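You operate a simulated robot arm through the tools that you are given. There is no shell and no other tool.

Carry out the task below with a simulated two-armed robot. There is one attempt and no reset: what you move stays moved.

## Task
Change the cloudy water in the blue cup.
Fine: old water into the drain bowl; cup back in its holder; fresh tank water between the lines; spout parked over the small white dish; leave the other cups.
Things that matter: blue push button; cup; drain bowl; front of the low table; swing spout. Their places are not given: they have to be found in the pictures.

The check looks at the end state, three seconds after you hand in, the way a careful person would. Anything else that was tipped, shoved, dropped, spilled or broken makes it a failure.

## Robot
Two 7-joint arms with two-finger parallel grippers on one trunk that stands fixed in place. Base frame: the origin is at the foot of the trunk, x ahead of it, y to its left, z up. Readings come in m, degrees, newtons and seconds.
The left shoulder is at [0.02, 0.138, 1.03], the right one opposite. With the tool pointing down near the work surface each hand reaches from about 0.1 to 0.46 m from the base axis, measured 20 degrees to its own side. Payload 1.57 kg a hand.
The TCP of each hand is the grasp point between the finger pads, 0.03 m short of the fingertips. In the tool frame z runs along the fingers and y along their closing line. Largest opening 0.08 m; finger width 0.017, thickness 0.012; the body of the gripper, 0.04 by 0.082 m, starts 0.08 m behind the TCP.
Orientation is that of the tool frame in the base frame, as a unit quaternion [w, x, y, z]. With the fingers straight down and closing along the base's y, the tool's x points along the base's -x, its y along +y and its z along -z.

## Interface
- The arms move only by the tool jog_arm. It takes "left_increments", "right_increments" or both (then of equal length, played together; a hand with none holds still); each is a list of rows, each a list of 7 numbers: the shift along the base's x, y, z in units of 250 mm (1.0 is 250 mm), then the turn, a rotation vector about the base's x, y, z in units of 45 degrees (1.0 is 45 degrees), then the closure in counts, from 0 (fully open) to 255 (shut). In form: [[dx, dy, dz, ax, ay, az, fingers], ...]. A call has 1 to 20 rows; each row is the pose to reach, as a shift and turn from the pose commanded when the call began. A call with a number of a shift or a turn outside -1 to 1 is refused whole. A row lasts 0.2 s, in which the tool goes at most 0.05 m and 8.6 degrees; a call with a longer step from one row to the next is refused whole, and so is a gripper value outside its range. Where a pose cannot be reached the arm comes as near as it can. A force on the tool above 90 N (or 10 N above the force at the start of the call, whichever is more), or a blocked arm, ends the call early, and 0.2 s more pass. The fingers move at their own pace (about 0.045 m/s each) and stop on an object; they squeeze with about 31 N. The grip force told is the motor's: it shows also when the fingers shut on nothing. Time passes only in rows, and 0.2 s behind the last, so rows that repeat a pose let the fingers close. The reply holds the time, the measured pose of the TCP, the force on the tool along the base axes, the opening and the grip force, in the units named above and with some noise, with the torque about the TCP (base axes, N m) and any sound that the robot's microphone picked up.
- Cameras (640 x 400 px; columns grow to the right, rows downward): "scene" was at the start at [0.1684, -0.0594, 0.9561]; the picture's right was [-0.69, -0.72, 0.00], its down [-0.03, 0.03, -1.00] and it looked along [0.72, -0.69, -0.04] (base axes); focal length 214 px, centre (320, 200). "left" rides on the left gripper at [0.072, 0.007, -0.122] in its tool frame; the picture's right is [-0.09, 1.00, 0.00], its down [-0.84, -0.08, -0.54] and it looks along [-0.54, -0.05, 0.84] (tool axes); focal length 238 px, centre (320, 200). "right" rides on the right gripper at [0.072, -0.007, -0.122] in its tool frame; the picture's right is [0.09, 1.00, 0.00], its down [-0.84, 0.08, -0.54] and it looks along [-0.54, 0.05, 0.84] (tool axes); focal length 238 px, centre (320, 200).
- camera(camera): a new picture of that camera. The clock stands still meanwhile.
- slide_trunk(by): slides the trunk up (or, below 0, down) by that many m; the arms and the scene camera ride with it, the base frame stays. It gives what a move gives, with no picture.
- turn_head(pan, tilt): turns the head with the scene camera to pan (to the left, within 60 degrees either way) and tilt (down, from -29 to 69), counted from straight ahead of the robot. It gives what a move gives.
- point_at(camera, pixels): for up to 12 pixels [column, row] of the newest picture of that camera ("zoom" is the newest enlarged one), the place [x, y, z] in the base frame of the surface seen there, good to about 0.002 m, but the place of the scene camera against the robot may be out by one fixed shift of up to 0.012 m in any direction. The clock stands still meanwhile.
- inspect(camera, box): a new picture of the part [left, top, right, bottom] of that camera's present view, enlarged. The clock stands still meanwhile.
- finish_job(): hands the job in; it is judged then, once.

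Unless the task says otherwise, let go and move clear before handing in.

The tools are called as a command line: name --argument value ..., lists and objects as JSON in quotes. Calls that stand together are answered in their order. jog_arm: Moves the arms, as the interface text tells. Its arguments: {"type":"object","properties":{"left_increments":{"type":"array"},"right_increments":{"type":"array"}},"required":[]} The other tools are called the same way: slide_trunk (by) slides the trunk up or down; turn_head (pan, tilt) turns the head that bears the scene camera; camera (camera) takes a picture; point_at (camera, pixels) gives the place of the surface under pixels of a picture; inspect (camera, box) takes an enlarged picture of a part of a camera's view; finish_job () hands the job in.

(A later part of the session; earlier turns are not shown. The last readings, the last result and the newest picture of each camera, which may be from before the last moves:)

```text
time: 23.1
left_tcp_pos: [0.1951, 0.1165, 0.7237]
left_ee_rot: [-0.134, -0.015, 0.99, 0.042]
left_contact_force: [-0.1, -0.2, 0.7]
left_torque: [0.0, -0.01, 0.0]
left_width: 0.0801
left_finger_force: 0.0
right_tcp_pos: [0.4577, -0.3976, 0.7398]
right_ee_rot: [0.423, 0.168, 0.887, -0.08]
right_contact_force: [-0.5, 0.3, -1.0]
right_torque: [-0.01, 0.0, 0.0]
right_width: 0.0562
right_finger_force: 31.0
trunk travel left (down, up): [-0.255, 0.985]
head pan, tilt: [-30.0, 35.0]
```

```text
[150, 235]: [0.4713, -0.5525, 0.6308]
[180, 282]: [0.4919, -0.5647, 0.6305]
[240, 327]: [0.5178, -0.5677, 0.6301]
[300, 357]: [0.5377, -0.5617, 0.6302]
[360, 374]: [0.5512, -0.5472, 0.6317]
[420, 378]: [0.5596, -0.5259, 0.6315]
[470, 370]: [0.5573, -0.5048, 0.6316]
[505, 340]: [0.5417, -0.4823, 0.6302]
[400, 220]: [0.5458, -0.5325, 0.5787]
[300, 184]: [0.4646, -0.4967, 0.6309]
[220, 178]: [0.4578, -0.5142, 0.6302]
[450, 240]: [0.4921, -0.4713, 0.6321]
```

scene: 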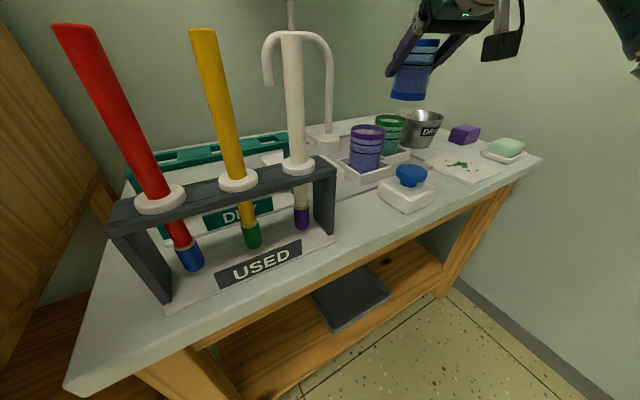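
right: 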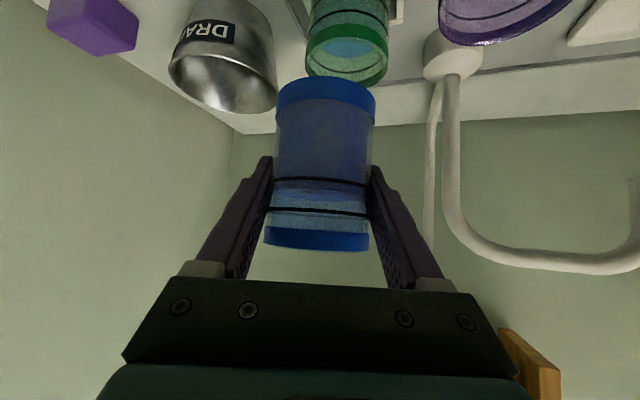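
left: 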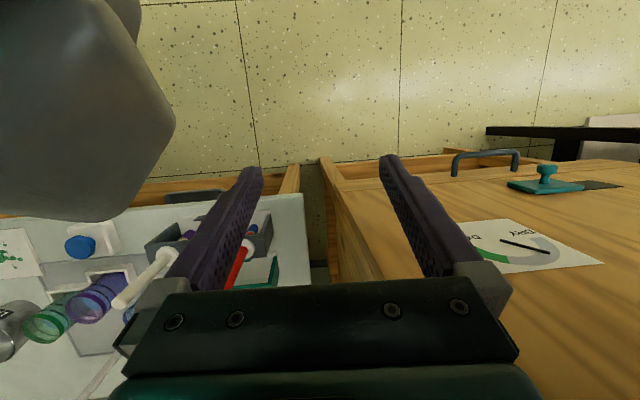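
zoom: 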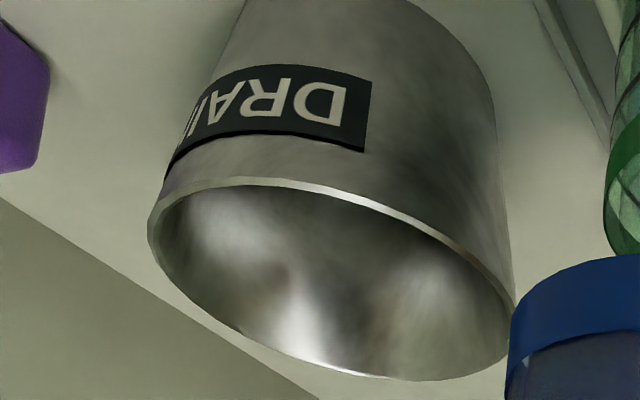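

The bowl's rim is centred at (0.509,-0.518), radius 0.05, z 0.63. I'll move the cup over it in slow steps while tilting only about 30°, too little to spill, with the lip already over the bowl.

jog_arm --right_increments '[[0.03, -0.06, 0, 0, 0, 0, 160], [0.06, -0.14, 0, 0, 0, 0.05, 160], [0.09, -0.22, 0, 0, 0, 0.1, 160], [0.12, -0.3, 0, 0, 0, 0.15, 160], [0.14, -0.37, 0, -0.08, 0.015, 0.21, 160], [0.16, -0.44, 0, -0.16, 0.03, 0.27, 160], [0.18, -0.5, 0, -0.25, 0.05, 0.32, 160], [0.19, -0.55, 0, -0.35, 0.07, 0.37, 160], [0.2, -0.58, 0, -0.45, 0.085, 0.42, 160], [0.205, -0.6, 0, -0.55, 0.105, 0.464, 160], [0.205, -0.6, 0, -0.658, 0.125, 0.464, 160], [0.205, -0.6, 0, -0.658, 0.125, 0.464, 160]]'

camera --camera "right"

camera --camera "scene"

```text
time: 25.7
left_tcp_pos: [0.1947, 0.1163, 0.7239]
left_ee_rot: [-0.136, -0.015, 0.99, 0.042]
left_contact_force: [-0.2, -0.2, 0.3]
left_torque: [0.02, -0.02, -0.03]
left_width: 0.08
left_finger_force: 0.0
right_tcp_pos: [0.5093, -0.5464, 0.7393]
right_ee_rot: [0.414, -0.112, 0.873, -0.232]
right_contact_force: [0.3, 0.6, -1.2]
right_torque: [0.02, -0.01, 0.03]
right_width: 0.056
right_finger_force: 30.5
trunk travel left (down, up): [-0.255, 0.985]
head pan, tilt: [-30.0, 35.0]
```

```text
taken
```

right: 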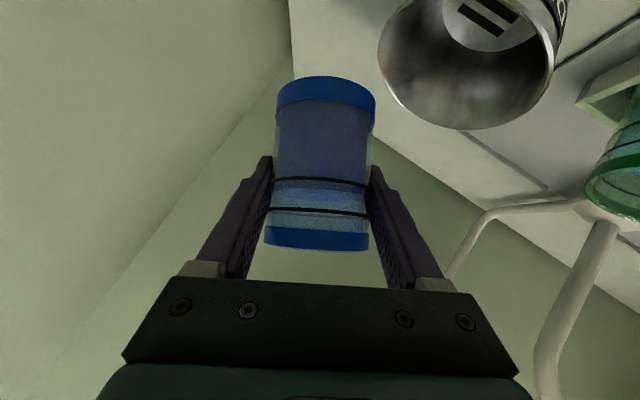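

```text
taken
```

scene: 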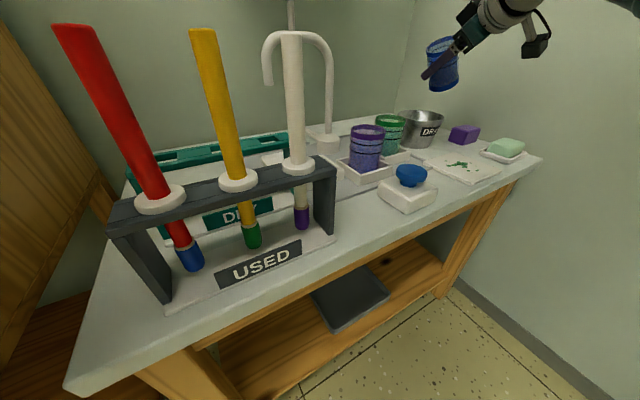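

Everything arrived exactly: the cup is tilted 30°, its lip above the bowl. I'll now tilt slowly from 30° to 75° while lowering a little.

jog_arm --right_increments '[[0, -0.01, -0.02, -0.06, 0, 0, 160], [0, -0.02, -0.04, -0.13, 0, 0, 160], [0, -0.03, -0.06, -0.2, 0, 0, 160], [0, -0.03, -0.08, -0.26, 0, 0, 160], [0, -0.03, -0.08, -0.32, 0, 0, 160], [0, -0.03, -0.08, -0.38, 0, 0, 160], [0, -0.03, -0.08, -0.44, 0, 0, 160], [0, -0.03, -0.08, -0.5, 0, 0, 160], [0, -0.03, -0.08, -0.58, 0, 0, 160], [0, -0.02, -0.08, -0.66, 0, 0, 160], [0, -0.02, -0.08, -0.74, 0, 0, 160], [0, -0.02, -0.08, -0.82, 0, 0, 160], [0, -0.02, -0.08, -0.91, 0, 0, 160], [0, -0.01, -0.08, -1.0, 0, 0, 160]]'

camera --camera "right"

inspect --camera "scene" --box '[340, 20, 540, 180]'

```text
time: 28.7
left_tcp_pos: [0.1951, 0.1144, 0.724]
left_ee_rot: [-0.136, -0.014, 0.99, 0.043]
left_contact_force: [0.4, -0.5, -0.4]
left_torque: [0.0, -0.03, -0.01]
left_width: 0.0803
left_finger_force: 0.1
right_tcp_pos: [0.5093, -0.5491, 0.7201]
right_ee_rot: [0.341, -0.265, 0.718, -0.546]
right_contact_force: [-0.4, -0.2, -0.5]
right_torque: [0.02, 0.03, 0.01]
right_width: 0.056
right_finger_force: 30.7
trunk travel left (down, up): [-0.255, 0.985]
head pan, tilt: [-30.0, 35.0]
```

```text
taken
```

right: 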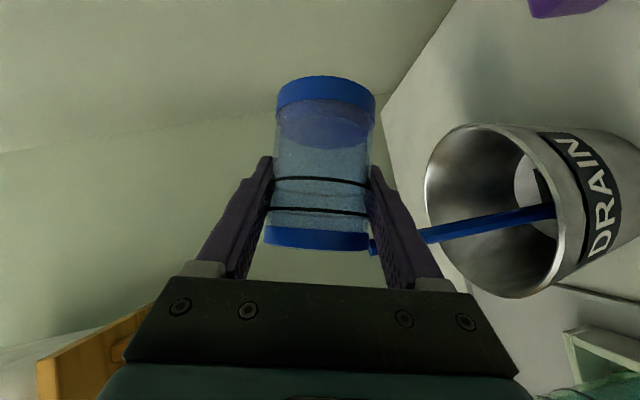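

```text
2.50 times, centred on (440, 100) of scene
```

zoom: 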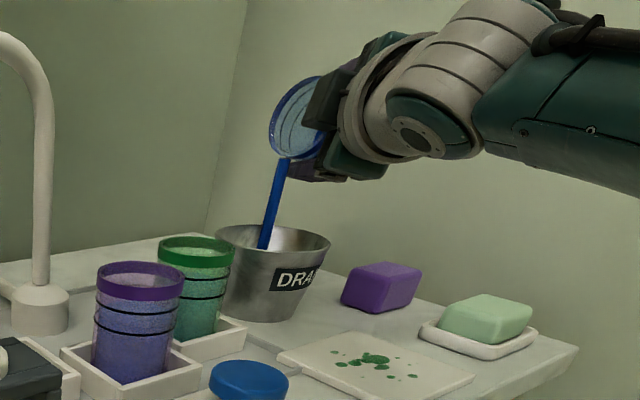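

The blue stream falls inside the bowl (zoom 270,240). I'll keep tilting slowly to about 118° and let it drain.

jog_arm --right_increments '[[0, 0, 0, 0, 0, 0, 160], [0, 0, 0, 0, 0, 0, 160], [0, 0, 0, -0.06, 0, 0, 160], [0, 0, 0, -0.12, 0, 0, 160], [0, 0, 0, -0.18, 0, 0, 160], [0, 0, 0, -0.24, 0, 0, 160], [0, 0, 0, -0.3, 0, 0, 160], [0, 0, 0, -0.36, 0, 0, 160], [0, 0, 0, -0.42, 0, 0, 160], [0, 0.01, 0, -0.5, 0, 0, 160], [0, 0.015, 0.01, -0.6, 0, 0, 160], [0, 0.02, 0.02, -0.7, 0, 0, 160], [0, 0.03, 0.03, -0.8, 0, 0, 160], [0, 0.04, 0.04, -0.88, 0, 0, 160], [0, 0.05, 0.05, -0.96, 0, 0, 160], [0, 0.05, 0.05, -0.96, 0, 0, 160], [0, 0.05, 0.05, -0.96, 0, 0, 160]]'

camera --camera "right"

inspect --camera "scene" --box '[340, 20, 540, 180]'

```text
time: 32.3
left_tcp_pos: [0.1946, 0.1154, 0.7236]
left_ee_rot: [-0.135, -0.015, 0.99, 0.042]
left_contact_force: [-0.7, 0.5, 0.3]
left_torque: [-0.04, 0.02, -0.04]
left_width: 0.0802
left_finger_force: 0.1
right_tcp_pos: [0.511, -0.5373, 0.733]
right_ee_rot: [-0.221, 0.374, -0.466, 0.771]
right_contact_force: [0.6, 0.2, -0.7]
right_torque: [0.0, -0.01, -0.01]
right_width: 0.0557
right_finger_force: 30.6
trunk travel left (down, up): [-0.255, 0.985]
head pan, tilt: [-30.0, 35.0]
```

```text
taken
```

right: 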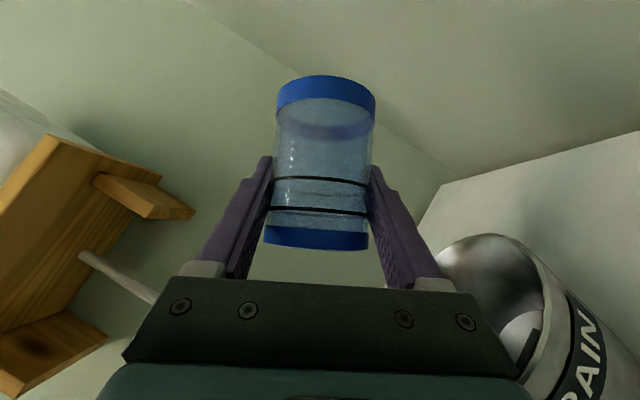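

```text
2.50 times, centred on (440, 100) of scene
```

zoom: 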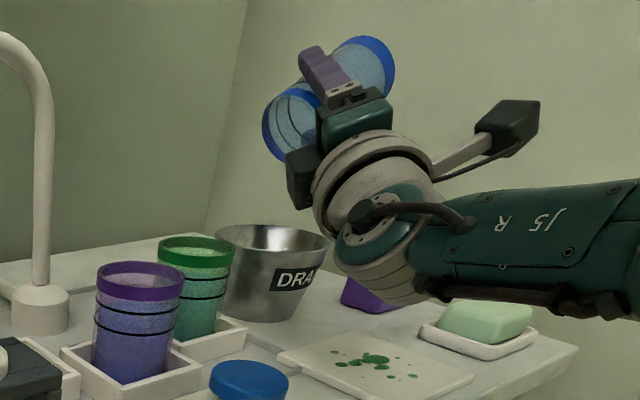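

The cup now looks emptied; I'll hold a moment at this tilt for the last drops and look closely at it.

jog_arm --right_increments '[[0, 0, 0, -0.08, 0, 0, 160], [0, 0, 0.01, -0.16, 0, 0, 160], [0, 0, 0.02, -0.24, 0, 0, 160], [0, 0, 0.02, -0.24, 0, 0, 160], [0, 0, 0.02, -0.24, 0, 0, 160], [0, 0, 0.02, -0.24, 0, 0, 160], [0, 0, 0.02, -0.24, 0, 0, 160], [0, 0, 0.02, -0.24, 0, 0, 160]]'

inspect --camera "right" --box '[240, 60, 400, 260]'

inspect --camera "scene" --box '[380, 10, 480, 90]'

```text
time: 34.1
left_tcp_pos: [0.1954, 0.1155, 0.724]
left_ee_rot: [-0.135, -0.015, 0.99, 0.042]
left_contact_force: [0.9, 0.3, -0.2]
left_torque: [-0.03, 0.0, -0.01]
left_width: 0.0799
left_finger_force: 0.1
right_tcp_pos: [0.5094, -0.5361, 0.7406]
right_ee_rot: [-0.186, 0.393, -0.391, 0.811]
right_contact_force: [-0.5, 0.4, -1.3]
right_torque: [0.01, -0.04, 0.0]
right_width: 0.0557
right_finger_force: 30.8
right hand out of reach, approached as far as the arm can: row 3, 4, 5
trunk travel left (down, up): [-0.255, 0.985]
head pan, tilt: [-30.0, 35.0]
```

```text
2.00 times, centred on (320, 160) of right
```

zoom: 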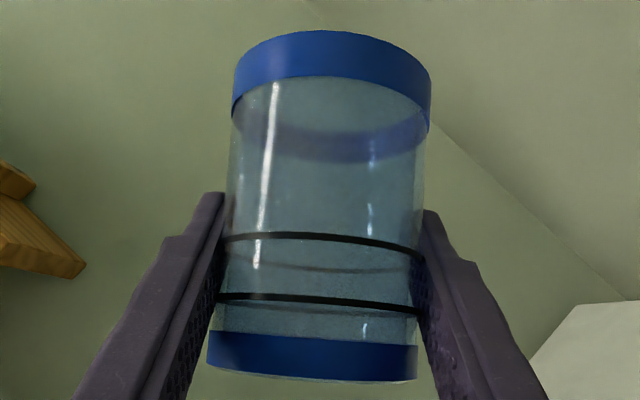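

```text
5.00 times, centred on (430, 50) of scene
```

zoom: 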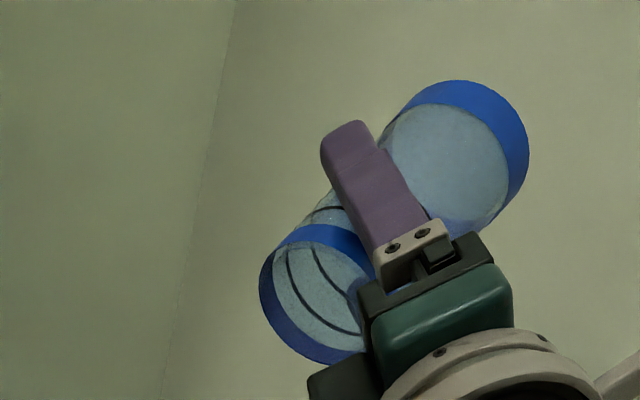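

The cup is empty. I'll turn it back upright in steps over the bowl, retracing the pour.

jog_arm --right_increments '[[0, 0, 0, 0.12, 0, 0, 160], [0, -0.01, 0, 0.26, 0, 0, 160], [0, -0.02, 0, 0.4, 0, 0, 160], [0, -0.03, 0, 0.55, 0, 0, 160], [0, -0.04, 0, 0.7, 0, 0, 160], [0, -0.045, 0, 0.85, 0, 0, 160], [0, -0.05, 0, 1.0, 0, 0, 160]]'

jog_arm --right_increments '[[0, 0, 0, 0.15, 0, 0, 160], [0, 0, 0, 0.3, 0, 0, 160], [0, 0, 0, 0.45, 0, 0, 160], [0, 0, 0, 0.6, 0, 0, 160], [0, 0, 0, 0.75, 0, 0, 160], [0, 0, 0, 0.88, 0, 0, 160], [0, 0, 0, 1.0, 0, 0, 160], [0, 0, 0, 1.0, 0, 0, 160]]'

camera --camera "scene"

```text
time: 35.7
left_tcp_pos: [0.1945, 0.1156, 0.724]
left_ee_rot: [-0.136, -0.014, 0.99, 0.042]
left_contact_force: [-0.3, 0.4, 0.0]
left_torque: [0.01, 0.0, 0.0]
left_width: 0.0799
left_finger_force: 0.1
right_tcp_pos: [0.5097, -0.5493, 0.7371]
right_ee_rot: [0.319, -0.292, 0.673, -0.6]
right_contact_force: [-0.1, 0.1, 0.1]
right_torque: [0.02, -0.02, 0.0]
right_width: 0.0554
right_finger_force: 31.0
trunk travel left (down, up): [-0.255, 0.985]
head pan, tilt: [-30.0, 35.0]
```

```text
time: 37.5
left_tcp_pos: [0.1945, 0.1162, 0.7244]
left_ee_rot: [-0.135, -0.015, 0.99, 0.043]
left_contact_force: [0.4, 0.1, 0.2]
left_torque: [0.05, 0.0, -0.01]
left_width: 0.0799
left_finger_force: 0.1
right_tcp_pos: [0.5086, -0.5498, 0.7363]
right_ee_rot: [0.404, -0.144, 0.853, -0.297]
right_contact_force: [-0.1, 0.2, -0.4]
right_torque: [0.0, 0.03, 0.0]
right_width: 0.0558
right_finger_force: 31.1
trunk travel left (down, up): [-0.255, 0.985]
head pan, tilt: [-30.0, 35.0]
```

```text
taken
```

scene: 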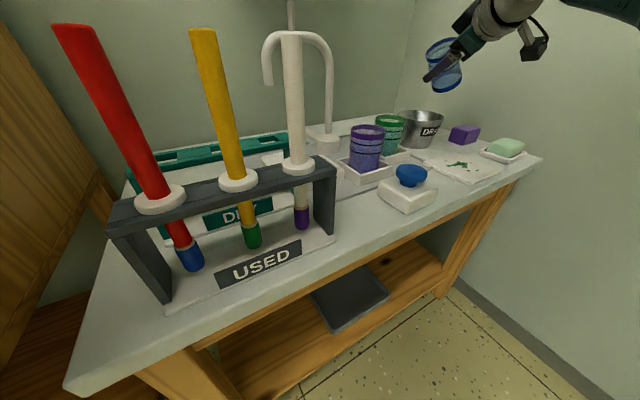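

The cup is back to a 38° tilt over the bowl. I'll finish uprighting it while leaving the bowl, then carry it above its holder at z 0.74.

jog_arm --right_increments '[[0, 0.0, 0, 0.17, 0, 0, 160], [0, 0.02, 0.01, 0.34, 0, 0, 160], [-0.02, 0.08, 0.02, 0.5, 0, 0, 160], [-0.05, 0.16, 0.02, 0.65, 0, 0, 160], [-0.09, 0.25, 0.02, 0.78, 0, 0, 160], [-0.13, 0.35, 0.02, 0.856, 0, 0, 160], [-0.17, 0.45, 0.02, 0.856, 0, 0, 160], [-0.2, 0.55, 0.02, 0.856, 0, 0, 160], [-0.21, 0.65, 0.02, 0.856, 0, 0, 160], [-0.21, 0.76, 0.02, 0.856, 0, 0, 160], [-0.2, 0.87, 0.02, 0.856, 0, 0, 160], [-0.18, 0.98, 0.02, 0.856, 0, 0, 160]]'

camera --camera "scene"

camera --camera "right"

```text
time: 40.1
left_tcp_pos: [0.1953, 0.1153, 0.7239]
left_ee_rot: [-0.135, -0.014, 0.99, 0.042]
left_contact_force: [1.2, 0.3, -1.0]
left_torque: [0.03, -0.04, 0.01]
left_width: 0.08
left_finger_force: 0.1
right_tcp_pos: [0.4659, -0.3056, 0.7417]
right_ee_rot: [0.429, 0.0, 0.903, -0.001]
right_contact_force: [-0.9, 0.5, -0.2]
right_torque: [0.03, 0.01, 0.03]
right_width: 0.0554
right_finger_force: 30.7
trunk travel left (down, up): [-0.255, 0.985]
head pan, tilt: [-30.0, 35.0]
```

```text
taken
```

scene: 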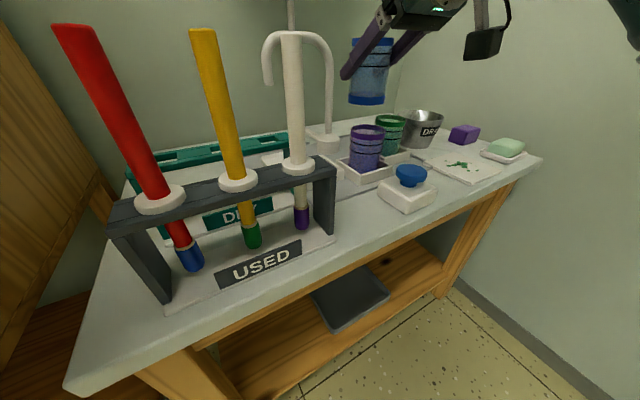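

```text
taken
```

right: 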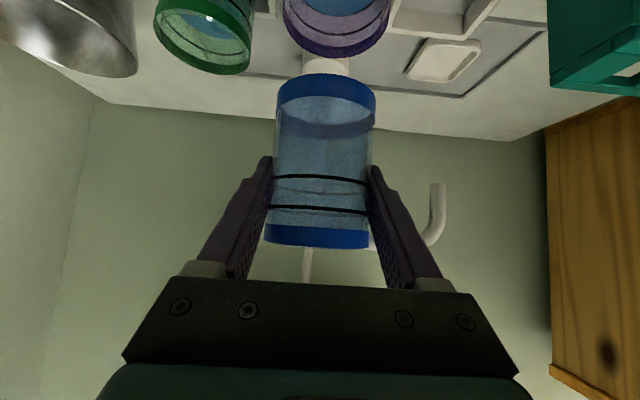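

The cup is upright at (0.466,-0.306,0.742). I'll move it above its holder at (0.483,-0.218).

jog_arm --right_increments '[[0.02, 0.1, 0, 0, 0, 0, 160], [0.04, 0.2, 0, 0, 0, 0, 160], [0.06, 0.3, 0, 0, 0, -0.03, 160], [0.068, 0.35, 0, 0, 0, -0.03, 160], [0.068, 0.35, 0, 0, 0, -0.03, 160]]'

camera --camera "right"

```text
time: 41.3
left_tcp_pos: [0.1941, 0.1151, 0.7237]
left_ee_rot: [-0.135, -0.015, 0.99, 0.042]
left_contact_force: [-0.3, 0.5, 0.0]
left_torque: [0.01, 0.0, -0.02]
left_width: 0.08
left_finger_force: 0.0
right_tcp_pos: [0.4819, -0.2164, 0.7419]
right_ee_rot: [0.429, 0.009, 0.903, -0.006]
right_contact_force: [-0.1, 0.5, -0.3]
right_torque: [0.01, -0.02, 0.0]
right_width: 0.0553
right_finger_force: 30.9
trunk travel left (down, up): [-0.255, 0.985]
head pan, tilt: [-30.0, 35.0]
```

```text
taken
```

right: 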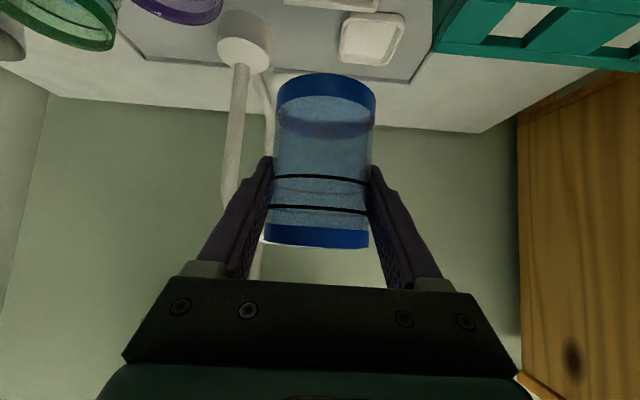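

The cup is over the holder again, same picture as after the lift. I'll lower it most of the way and check.

jog_arm --right_increments '[[0.0, 0, -0.08, 0, 0, 0, 160], [0.002, -0.004, -0.17, 0, 0, 0, 160], [0.003, -0.006, -0.26, 0, 0, 0, 160], [0.003, -0.006, -0.34, 0, 0, 0, 160], [0.003, -0.006, -0.4, 0, 0, 0, 160], [0.003, -0.006, -0.44, 0, 0, 0, 160], [0.003, -0.006, -0.47, 0, 0, 0, 160], [0.003, -0.006, -0.48, 0, 0, 0, 160]]'

camera --camera "right"

```text
time: 43.1
left_tcp_pos: [0.1953, 0.1159, 0.7241]
left_ee_rot: [-0.135, -0.014, 0.99, 0.043]
left_contact_force: [0.1, 0.9, 0.5]
left_torque: [0.03, 0.0, 0.03]
left_width: 0.0799
left_finger_force: 0.1
right_tcp_pos: [0.4809, -0.2185, 0.6239]
right_ee_rot: [0.429, 0.01, 0.903, -0.007]
right_contact_force: [0.3, -1.0, -1.1]
right_torque: [0.02, 0.02, -0.02]
right_width: 0.0554
right_finger_force: 30.8
trunk travel left (down, up): [-0.255, 0.985]
head pan, tilt: [-30.0, 35.0]
```

```text
taken
```

right: 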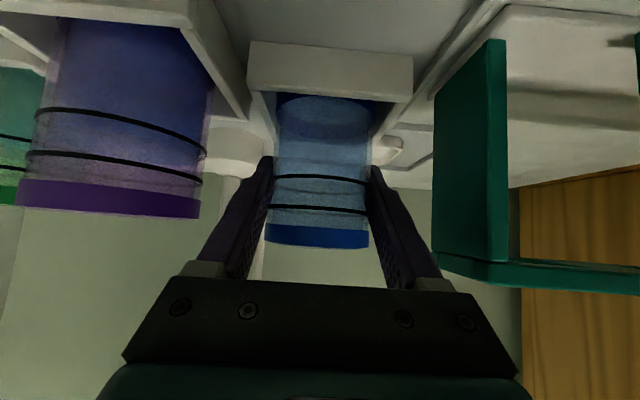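

The cup sits inside the holder's walls about 10 mm above its seat. I'll lower it in small steps and watch the force.

jog_arm --right_increments '[[0.003, 0, -0.012, 0, 0, 0, 160], [0.006, 0, -0.024, 0, 0, 0, 160], [0.006, 0, -0.032, 0, 0, 0, 160], [0.006, 0, -0.038, 0, 0, 0, 160], [0.006, 0, -0.038, 0, 0, 0, 160]]'

```text
time: 44.3
left_tcp_pos: [0.1947, 0.1153, 0.7229]
left_ee_rot: [-0.135, -0.016, 0.99, 0.041]
left_contact_force: [0.0, 0.4, -0.3]
left_torque: [0.0, -0.01, 0.01]
left_width: 0.0799
left_finger_force: 0.1
right_tcp_pos: [0.4841, -0.2177, 0.615]
right_ee_rot: [0.431, 0.01, 0.902, -0.006]
right_contact_force: [-0.1, 0.8, 12.8]
right_torque: [0.13, -0.12, 0.0]
right_width: 0.0554
right_finger_force: 31.0
trunk travel left (down, up): [-0.255, 0.985]
head pan, tilt: [-30.0, 35.0]
```

Upward force of 12.8 N at z 0.615 shows the cup is seated. I'll ease up a hair and open the fingers just enough, then look.

jog_arm --right_increments '[[0, 0, 0.006, 0, 0, 0, 160], [0, 0, 0.006, 0, 0, 0, 100], [0, 0, 0.006, 0, 0, 0, 60], [0, 0, 0.006, 0, 0, 0, 30], [0, 0, 0.006, 0, 0, 0, 30]]'

camera --camera "right"

```text
time: 45.5
left_tcp_pos: [0.1942, 0.1155, 0.7232]
left_ee_rot: [-0.135, -0.015, 0.99, 0.043]
left_contact_force: [-0.2, 0.3, 0.6]
left_torque: [0.02, 0.01, 0.04]
left_width: 0.08
left_finger_force: 0.0
right_tcp_pos: [0.4842, -0.2188, 0.6119]
right_ee_rot: [0.429, 0.009, 0.903, -0.006]
right_contact_force: [0.1, 0.2, -0.4]
right_torque: [0.02, -0.01, 0.0]
right_width: 0.0707
right_finger_force: 0.1
trunk travel left (down, up): [-0.255, 0.985]
head pan, tilt: [-30.0, 35.0]
```

```text
taken
```

right: 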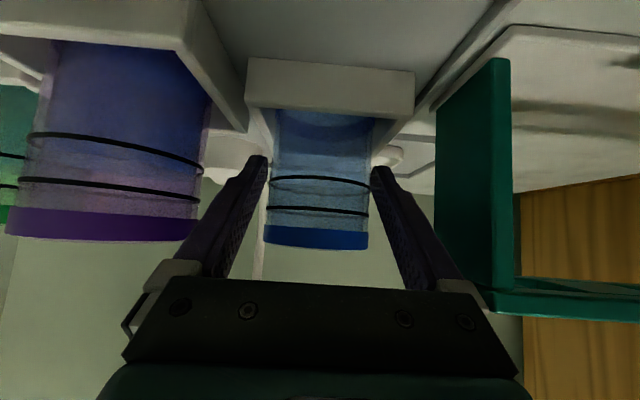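

The cup stands upright and empty in its holder, and the fingers are open clear of it. I'll raise the hand straight up, then back off to look at the spout.

jog_arm --right_increments '[[0, 0, 0.08, 0, 0, 0, 30], [0, 0, 0.18, 0, 0, 0, 30], [0, 0, 0.3, 0, 0, 0, 30], [0, 0, 0.42, 0, 0, 0, 30], [-0.02, 0, 0.5, 0, 0, 0, 30], [-0.1, 0, 0.52, 0, 0, 0, 20], [-0.18, 0, 0.52, 0, 0, 0, 0], [-0.22, 0, 0.52, 0, 0, 0, 0]]'

camera --camera "right"

camera --camera "scene"

```text
time: 47.3
left_tcp_pos: [0.1946, 0.116, 0.7232]
left_ee_rot: [-0.134, -0.015, 0.99, 0.042]
left_contact_force: [0.3, -0.5, -0.6]
left_torque: [-0.02, 0.01, 0.02]
left_width: 0.08
left_finger_force: 0.1
right_tcp_pos: [0.4283, -0.2194, 0.7448]
right_ee_rot: [0.429, 0.01, 0.903, -0.007]
right_contact_force: [-0.8, -0.5, -0.2]
right_torque: [-0.01, 0.02, 0.01]
right_width: 0.0799
right_finger_force: 0.0
trunk travel left (down, up): [-0.255, 0.985]
head pan, tilt: [-30.0, 35.0]
```

```text
taken
```

right: 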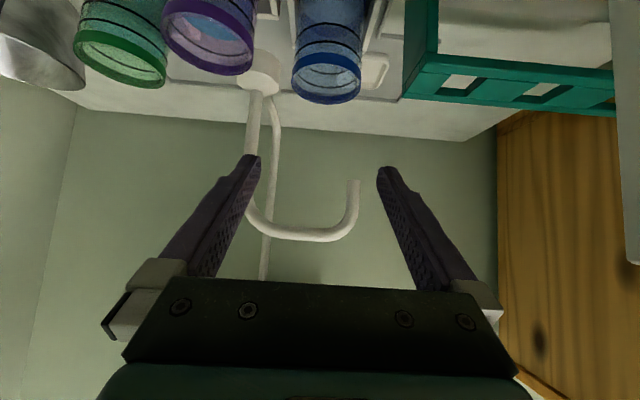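

```text
taken
```

scene: 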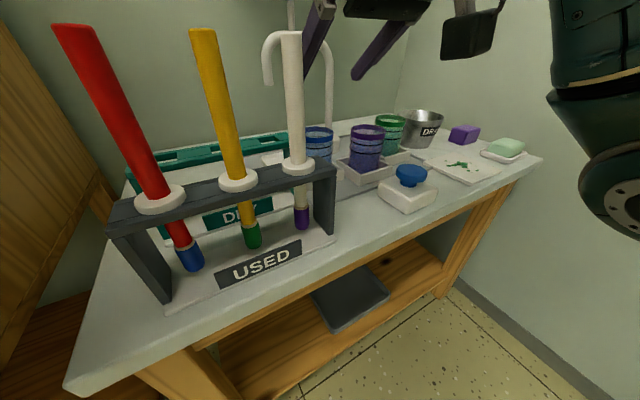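

The spout is visible in the right picture: tip at (353,182), arch at (305,238), riser at (253,130). I'll measure it and the empty cup.

point_at --camera "right" --pixels '[[353, 181], [348, 190], [359, 190], [353, 205], [349, 222], [330, 236], [300, 237], [270, 226], [254, 110], [248, 140], [262, 100], [353, 183]]'

inspect --camera "right" --box '[230, 40, 400, 250]'

point_at --camera "right" --pixels '[[293, 88], [361, 85], [327, 103], [327, 55], [327, 68], [372, 60], [385, 60], [260, 60], [240, 85], [278, 85]]'

```text
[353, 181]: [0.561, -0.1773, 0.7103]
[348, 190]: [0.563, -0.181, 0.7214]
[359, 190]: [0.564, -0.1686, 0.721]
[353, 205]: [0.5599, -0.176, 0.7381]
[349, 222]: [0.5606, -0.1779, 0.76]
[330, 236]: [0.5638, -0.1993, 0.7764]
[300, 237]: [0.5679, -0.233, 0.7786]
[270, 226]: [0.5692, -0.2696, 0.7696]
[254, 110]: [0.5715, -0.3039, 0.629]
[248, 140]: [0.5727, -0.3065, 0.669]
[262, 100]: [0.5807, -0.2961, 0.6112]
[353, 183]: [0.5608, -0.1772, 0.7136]
```

```text
1.90 times, centred on (315, 145) of right
```

zoom: 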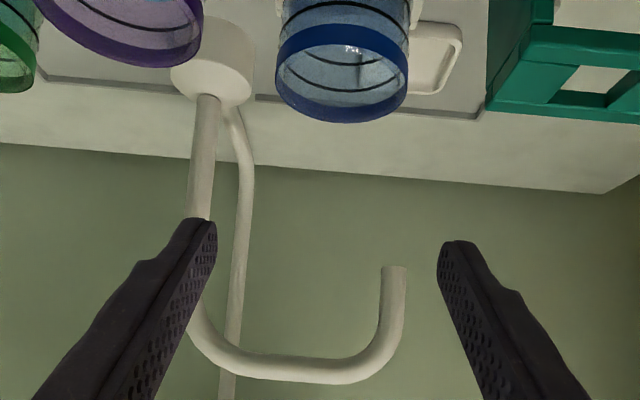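

```text
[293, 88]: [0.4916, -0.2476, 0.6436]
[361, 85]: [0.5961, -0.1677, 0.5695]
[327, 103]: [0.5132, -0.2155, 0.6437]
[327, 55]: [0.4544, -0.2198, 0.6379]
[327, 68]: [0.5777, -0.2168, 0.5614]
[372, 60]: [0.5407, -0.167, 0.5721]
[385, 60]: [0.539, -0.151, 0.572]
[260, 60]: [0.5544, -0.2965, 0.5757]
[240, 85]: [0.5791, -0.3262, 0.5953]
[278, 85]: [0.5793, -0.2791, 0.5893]
```

The spout's outlet leg is centred at (0.568,-0.175) down to z 0.71; the pivot is at (0.579,-0.303), and the cup centre (0.484,-0.218) lies on its arc, 43° away. I'll move to a pre-grasp point behind the leg with fingers half open.

jog_arm --right_increments '[[0.06, 0.02, 0.03, 0, 0, 0, 80], [0.13, 0.06, 0.06, 0, 0, 0, 80], [0.2, 0.1, 0.09, 0, 0, 0, 80], [0.27, 0.14, 0.11, 0, 0, 0, 80], [0.343, 0.178, 0.117, 0, 0, 0, 80], [0.343, 0.178, 0.117, 0, 0, 0, 80]]'

camera --camera "right"

camera --camera "scene"

```text
time: 48.7
left_tcp_pos: [0.1955, 0.1148, 0.7235]
left_ee_rot: [-0.135, -0.015, 0.99, 0.042]
left_contact_force: [-0.4, 0.3, 0.4]
left_torque: [0.01, -0.01, 0.02]
left_width: 0.0802
left_finger_force: 0.1
right_tcp_pos: [0.5158, -0.1738, 0.7732]
right_ee_rot: [0.43, 0.009, 0.903, -0.007]
right_contact_force: [0.5, 0.4, -0.7]
right_torque: [0.02, 0.0, 0.01]
right_width: 0.0548
right_finger_force: 0.1
trunk travel left (down, up): [-0.255, 0.985]
head pan, tilt: [-30.0, 35.0]
```

```text
taken
```

right: 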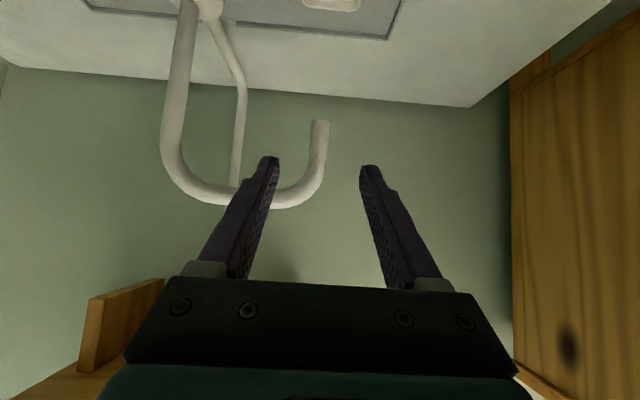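

```text
taken
```

scene: 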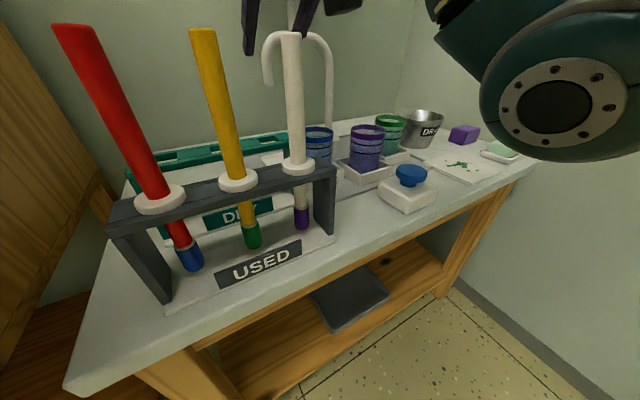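

The leg at (318,150) sits centred between the fingertips. I'll advance along the finger direction so the leg lies between the pads.

jog_arm --right_increments '[[0.05, -0.001, -0.04, 0, 0, 0, 80], [0.1, -0.002, -0.08, 0, 0, 0, 80], [0.155, -0.004, -0.125, 0, 0, 0, 80], [0.209, -0.005, -0.17, 0, 0, 0, 80], [0.209, -0.005, -0.17, 0, 0, 0, 80]]'

camera --camera "right"

```text
time: 49.9
left_tcp_pos: [0.195, 0.1149, 0.7234]
left_ee_rot: [-0.135, -0.014, 0.99, 0.042]
left_contact_force: [-0.6, 0.8, 0.2]
left_torque: [-0.01, 0.01, -0.01]
left_width: 0.0799
left_finger_force: 0.0
right_tcp_pos: [0.5661, -0.174, 0.7319]
right_ee_rot: [0.429, 0.01, 0.903, -0.006]
right_contact_force: [-0.3, -0.8, 0.0]
right_torque: [0.02, 0.0, 0.01]
right_width: 0.0553
right_finger_force: 0.1
trunk travel left (down, up): [-0.255, 0.985]
head pan, tilt: [-30.0, 35.0]
```

```text
taken
```

right: 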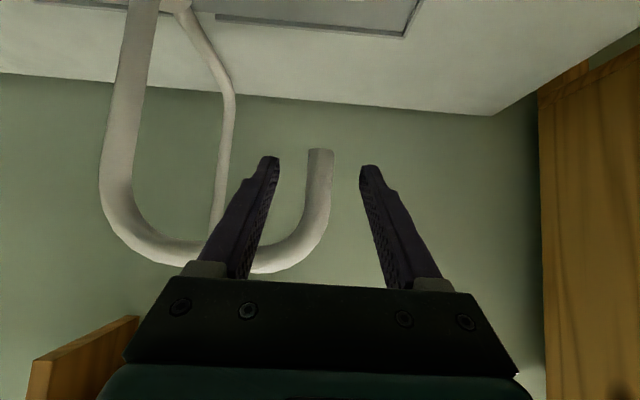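

The leg now lies between the pads. I'll close the fingers on it.

jog_arm --right_increments '[[0, 0, 0, 0, 0, 0, 140], [0, 0, 0, 0, 0, 0, 190], [0, 0, 0, 0, 0, 0, 230], [0, 0, 0, 0, 0, 0, 230], [0, 0, 0, 0, 0, 0, 230]]'

camera --camera "right"

```text
time: 51.1
left_tcp_pos: [0.1949, 0.1153, 0.724]
left_ee_rot: [-0.135, -0.016, 0.99, 0.042]
left_contact_force: [1.1, -0.6, -0.1]
left_torque: [0.0, 0.03, -0.02]
left_width: 0.0798
left_finger_force: 0.1
right_tcp_pos: [0.5674, -0.1766, 0.7322]
right_ee_rot: [0.428, 0.01, 0.903, -0.006]
right_contact_force: [1.1, -8.6, -0.9]
right_torque: [0.66, -0.3, -0.03]
right_width: 0.0163
right_finger_force: 31.4
trunk travel left (down, up): [-0.255, 0.985]
head pan, tilt: [-30.0, 35.0]
```

```text
taken
```

right: 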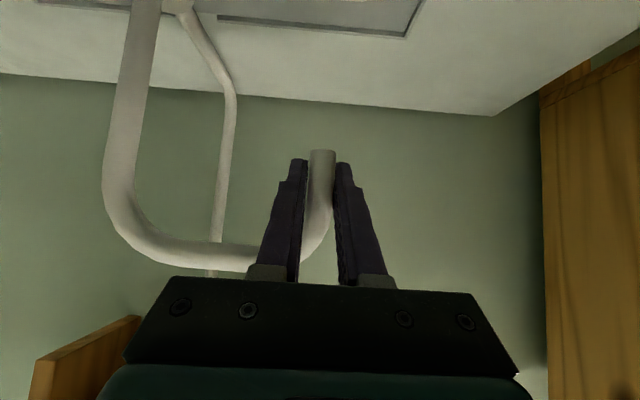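

The leg is gripped (width 0.016), with a small sideways load. I'll swing it the first few degrees along its arc about the pivot and check that it turns freely.

jog_arm --right_increments '[[-0.0374, -0.0048, 0, 0, 0, 0.095, 230], [-0.0744, -0.0126, 0, 0, 0, 0.19, 230], [-0.111, -0.0231, 0, 0, 0, 0.285, 230]]'

camera --camera "right"

```text
time: 51.9
left_tcp_pos: [0.1948, 0.1149, 0.7238]
left_ee_rot: [-0.135, -0.016, 0.99, 0.042]
left_contact_force: [0.9, -0.8, -0.2]
left_torque: [0.02, -0.01, 0.01]
left_width: 0.0798
left_finger_force: 0.1
right_tcp_pos: [0.5385, -0.1829, 0.7324]
right_ee_rot: [0.427, -0.091, 0.899, 0.042]
right_contact_force: [5.2, -14.3, -0.5]
right_torque: [0.67, -0.15, -0.02]
right_width: 0.0159
right_finger_force: 31.6
trunk travel left (down, up): [-0.255, 0.985]
head pan, tilt: [-30.0, 35.0]
```

```text
taken
```

right: 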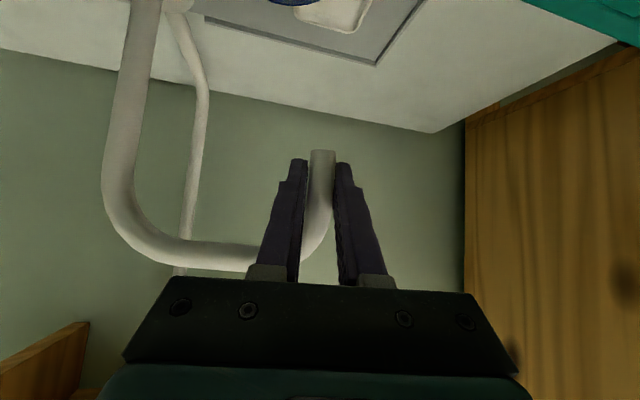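

The spout swings with the hand and the load stays low. I'll complete the arc to bring the outlet over the blue cup.

jog_arm --right_increments '[[-0.0346, -0.0173, 0, 0, 0, 0.095, 230], [-0.068, -0.0331, 0, 0, 0, 0.19, 230], [-0.1, -0.0515, 0, 0, 0, 0.285, 230], [-0.1315, -0.0722, 0, 0, 0, 0.38, 230], [-0.161, -0.0953, 0, 0, 0, 0.475, 230], [-0.189, -0.1206, 0, 0, 0, 0.57, 230], [-0.2152, -0.1479, 0, 0, 0, 0.665, 230], [-0.2152, -0.1479, 0, 0, 0, 0.665, 230]]'

camera --camera "right"

camera --camera "scene"

```text
time: 53.7
left_tcp_pos: [0.1942, 0.1159, 0.7241]
left_ee_rot: [-0.134, -0.014, 0.99, 0.043]
left_contact_force: [-0.9, -0.6, 0.1]
left_torque: [0.01, -0.02, 0.03]
left_width: 0.0799
left_finger_force: 0.0
right_tcp_pos: [0.4854, -0.2188, 0.7323]
right_ee_rot: [0.403, -0.32, 0.843, 0.154]
right_contact_force: [-6.6, 5.7, 17.6]
right_torque: [0.6, 0.39, 0.06]
right_width: 0.0159
right_finger_force: 31.7
trunk travel left (down, up): [-0.255, 0.985]
head pan, tilt: [-30.0, 35.0]
```

```text
taken
```

right: 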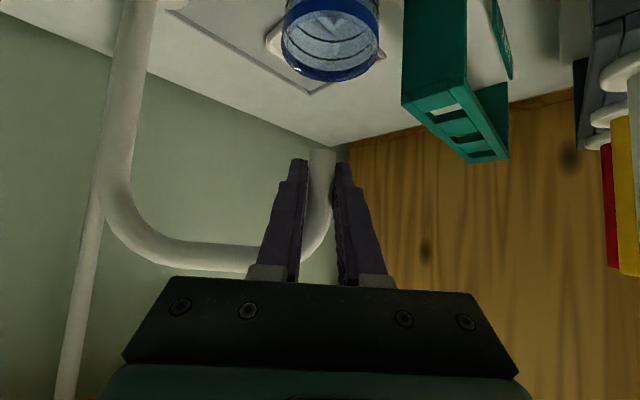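

```text
taken
```

scene: 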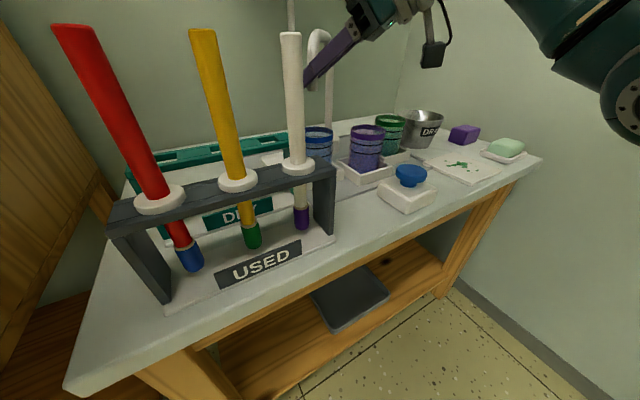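

The outlet is at (0.485,-0.219), right over the cup's centre (0.484,-0.218). I'll open the fingers and back away along the finger direction.

jog_arm --right_increments '[[0, 0, 0, 0, 0, 0, 180], [0, 0, 0, 0, 0, 0, 120], [0, 0, 0, 0, 0, 0, 80], [0, 0, 0, 0, 0, 0, 80]]'

jog_arm --right_increments '[[-0.06, -0.05, 0.06, 0, 0, 0, 80], [-0.12, -0.1, 0.125, 0, 0, 0, 80], [-0.18, -0.155, 0.19, 0, 0, 0, 80], [-0.24, -0.21, 0.25, 0, 0, 0, 80]]'

camera --camera "right"

camera --camera "scene"

```text
time: 54.7
left_tcp_pos: [0.195, 0.1161, 0.7249]
left_ee_rot: [-0.135, -0.015, 0.99, 0.042]
left_contact_force: [0.4, -0.1, -0.5]
left_torque: [-0.03, 0.0, -0.01]
left_width: 0.0798
left_finger_force: 0.1
right_tcp_pos: [0.4845, -0.2186, 0.7304]
right_ee_rot: [0.402, -0.319, 0.845, 0.153]
right_contact_force: [0.8, 0.7, -0.6]
right_torque: [-0.01, 0.01, -0.02]
right_width: 0.0548
right_finger_force: 0.2
trunk travel left (down, up): [-0.255, 0.985]
head pan, tilt: [-30.0, 35.0]
```

```text
time: 55.7
left_tcp_pos: [0.1947, 0.1155, 0.7234]
left_ee_rot: [-0.134, -0.014, 0.99, 0.042]
left_contact_force: [-0.2, 0.2, -0.1]
left_torque: [0.0, 0.01, -0.03]
left_width: 0.0797
left_finger_force: 0.1
right_tcp_pos: [0.4253, -0.2696, 0.7928]
right_ee_rot: [0.401, -0.319, 0.845, 0.152]
right_contact_force: [0.0, 0.6, 0.4]
right_torque: [0.02, 0.01, 0.01]
right_width: 0.0549
right_finger_force: 0.1
trunk travel left (down, up): [-0.255, 0.985]
head pan, tilt: [-30.0, 35.0]
```

```text
taken
```

right: 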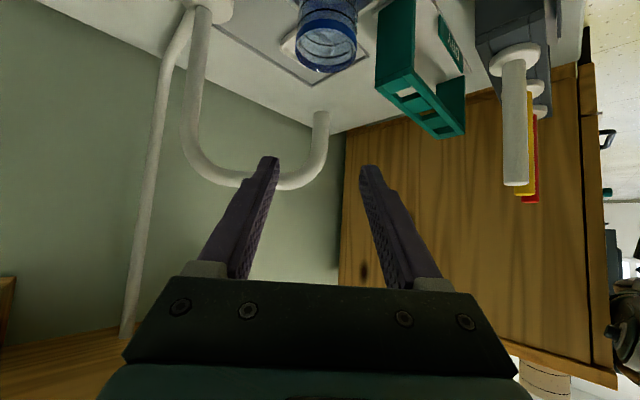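

```text
taken
```

scene: 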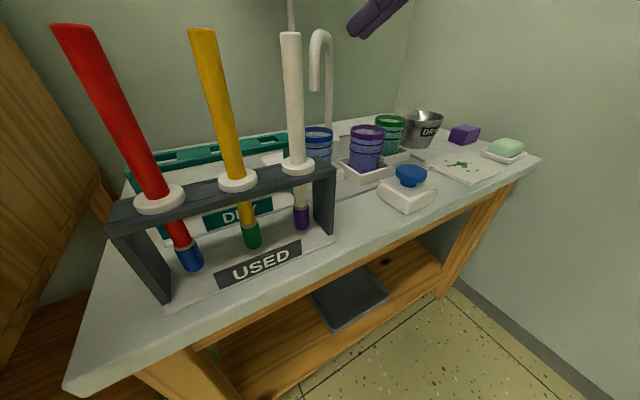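

The spout stayed put. I'll measure the tip at right (321,114) against the cup rim to confirm alignment.

point_at --camera "right" --pixels '[[321, 114], [316, 125], [328, 125], [322, 140], [299, 58], [355, 55], [328, 73], [325, 18]]'

inspect --camera "right" --box '[240, 0, 400, 140]'

```text
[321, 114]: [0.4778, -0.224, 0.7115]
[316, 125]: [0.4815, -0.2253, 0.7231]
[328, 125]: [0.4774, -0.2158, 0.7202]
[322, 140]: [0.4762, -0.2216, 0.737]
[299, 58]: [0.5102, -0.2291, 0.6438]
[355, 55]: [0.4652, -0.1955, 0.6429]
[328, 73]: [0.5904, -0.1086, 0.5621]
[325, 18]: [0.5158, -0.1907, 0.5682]
```

```text
2.86 times, centred on (320, 70) of right
```

zoom: 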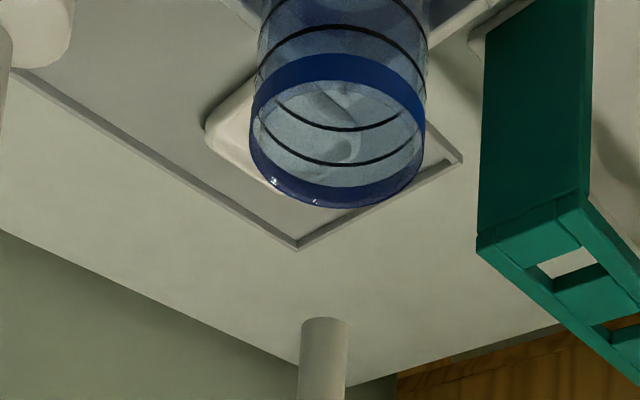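

The outlet centre is about (0.483,-0.219), within a millimetre or two of the cup axis. Now I'll turn the hand back straight ahead and draw it back to view the blue button.

jog_arm --right_increments '[[-0.04, -0.02, 0, 0, 0, -0.13, 80], [-0.08, -0.04, -0.02, 0, 0, -0.27, 100], [-0.13, -0.06, -0.04, 0, 0, -0.43, 150], [-0.18, -0.08, -0.06, 0, 0, -0.59, 200], [-0.22, -0.1, -0.08, 0, 0, -0.75, 240], [-0.26, -0.12, -0.09, 0, 0, -0.91, 255]]'

jog_arm --right_increments '[[-0.04, 0, 0, 0, 0.12, 0, 255], [-0.08, 0, 0, 0, 0.24, 0, 255], [-0.12, 0, 0, 0, 0.36, 0, 255], [-0.16, 0, 0, 0, 0.36, 0, 255], [-0.18, 0, 0, 0, 0.36, 0, 255]]'

camera --camera "right"

camera --camera "scene"

```text
time: 57.1
left_tcp_pos: [0.1955, 0.1142, 0.7246]
left_ee_rot: [-0.134, -0.015, 0.99, 0.041]
left_contact_force: [-0.7, -0.1, -0.3]
left_torque: [0.0, -0.02, -0.04]
left_width: 0.0799
left_finger_force: 0.0
right_tcp_pos: [0.3599, -0.301, 0.7723]
right_ee_rot: [0.428, -0.003, 0.904, 0.0]
right_contact_force: [0.4, 0.6, -0.4]
right_torque: [0.0, -0.02, -0.01]
right_width: 0.0001
right_finger_force: 16.0
trunk travel left (down, up): [-0.255, 0.985]
head pan, tilt: [-30.0, 35.0]
```

```text
time: 58.5
left_tcp_pos: [0.1944, 0.1157, 0.7245]
left_ee_rot: [-0.134, -0.015, 0.99, 0.042]
left_contact_force: [0.0, 1.1, -0.2]
left_torque: [0.0, -0.02, 0.01]
left_width: 0.0798
left_finger_force: 0.1
right_tcp_pos: [0.302, -0.2917, 0.731]
right_ee_rot: [0.228, -0.019, 0.974, 0.004]
right_contact_force: [-0.3, 0.3, -0.4]
right_torque: [-0.05, 0.01, -0.01]
right_width: 0.0003
right_finger_force: 21.7
trunk travel left (down, up): [-0.255, 0.985]
head pan, tilt: [-30.0, 35.0]
stopped in row 5 (right hand): the arm was blocked; the commanded pose is now the measured one
```

```text
taken
```

right: 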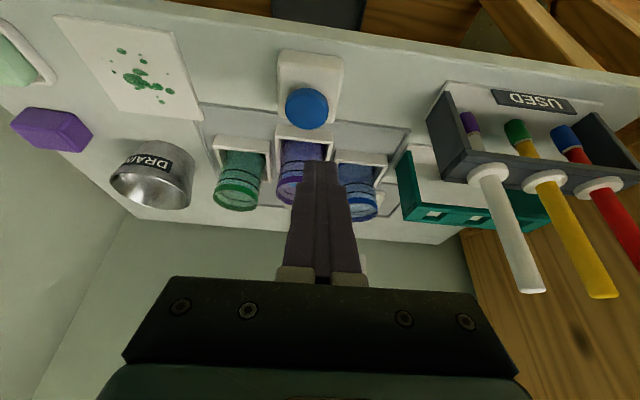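

```text
taken
```

scene: 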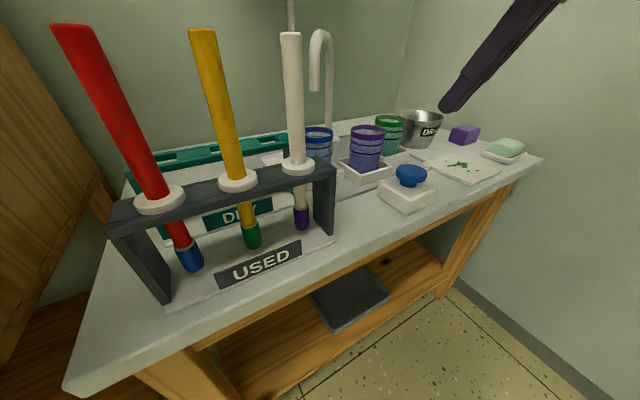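

The right picture shows the button cap at (307,108) and the blue cup at (358,190). I'll measure the cap.

point_at --camera "right" --pixels '[[307, 108], [287, 108], [327, 106], [307, 92], [307, 126], [300, 72], [340, 80], [320, 60], [358, 180], [360, 205], [350, 160], [307, 116]]'

inspect --camera "right" --box '[240, 40, 420, 240]'

```text
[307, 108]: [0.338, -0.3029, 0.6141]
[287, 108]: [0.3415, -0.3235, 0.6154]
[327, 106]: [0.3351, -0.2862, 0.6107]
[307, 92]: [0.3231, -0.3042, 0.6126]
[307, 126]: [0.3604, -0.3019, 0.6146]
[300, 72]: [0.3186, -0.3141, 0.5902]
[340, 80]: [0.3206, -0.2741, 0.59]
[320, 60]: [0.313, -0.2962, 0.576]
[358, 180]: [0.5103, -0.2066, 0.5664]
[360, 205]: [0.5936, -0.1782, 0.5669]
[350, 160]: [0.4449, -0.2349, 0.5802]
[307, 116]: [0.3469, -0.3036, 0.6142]
```

```text
2.00 times, centred on (330, 140) of right
```

zoom: 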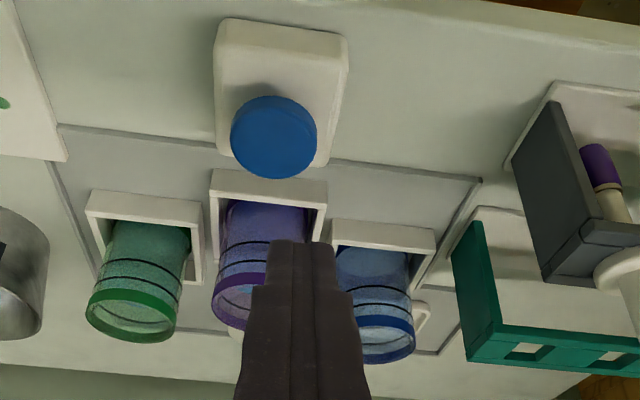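

Button cap centre is (0.342,-0.3045), top at z 0.614. I'll bring the closed fingertips to about 25 mm above it and check the view.

jog_arm --right_increments '[[0.04, -0.015, -0.06, 0, 0, 0, 255], [0.07, -0.03, -0.12, 0, 0, 0, 255], [0.1, -0.045, -0.18, 0, 0, 0, 255], [0.108, -0.051, -0.22, 0, 0, 0, 255], [0.108, -0.051, -0.22, 0, 0, 0, 255]]'

camera --camera "right"

camera --camera "scene"

```text
time: 59.7
left_tcp_pos: [0.1948, 0.1166, 0.7237]
left_ee_rot: [-0.135, -0.013, 0.99, 0.042]
left_contact_force: [-0.1, 0.2, 0.3]
left_torque: [-0.01, -0.02, 0.0]
left_width: 0.08
left_finger_force: 0.1
right_tcp_pos: [0.3296, -0.3046, 0.678]
right_ee_rot: [0.229, -0.02, 0.973, 0.003]
right_contact_force: [-0.4, 0.0, -0.5]
right_torque: [-0.01, 0.02, 0.01]
right_width: 0.0003
right_finger_force: 21.4
trunk travel left (down, up): [-0.255, 0.985]
head pan, tilt: [-30.0, 35.0]
```

```text
taken
```

right: 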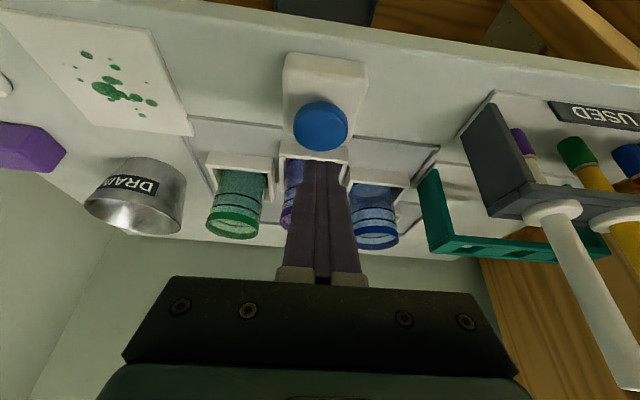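

```text
taken
```

scene: 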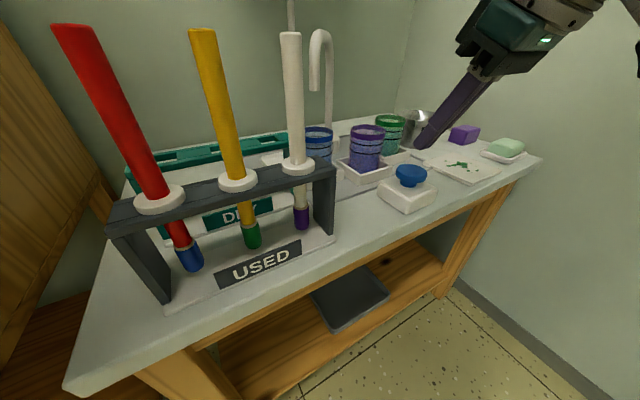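

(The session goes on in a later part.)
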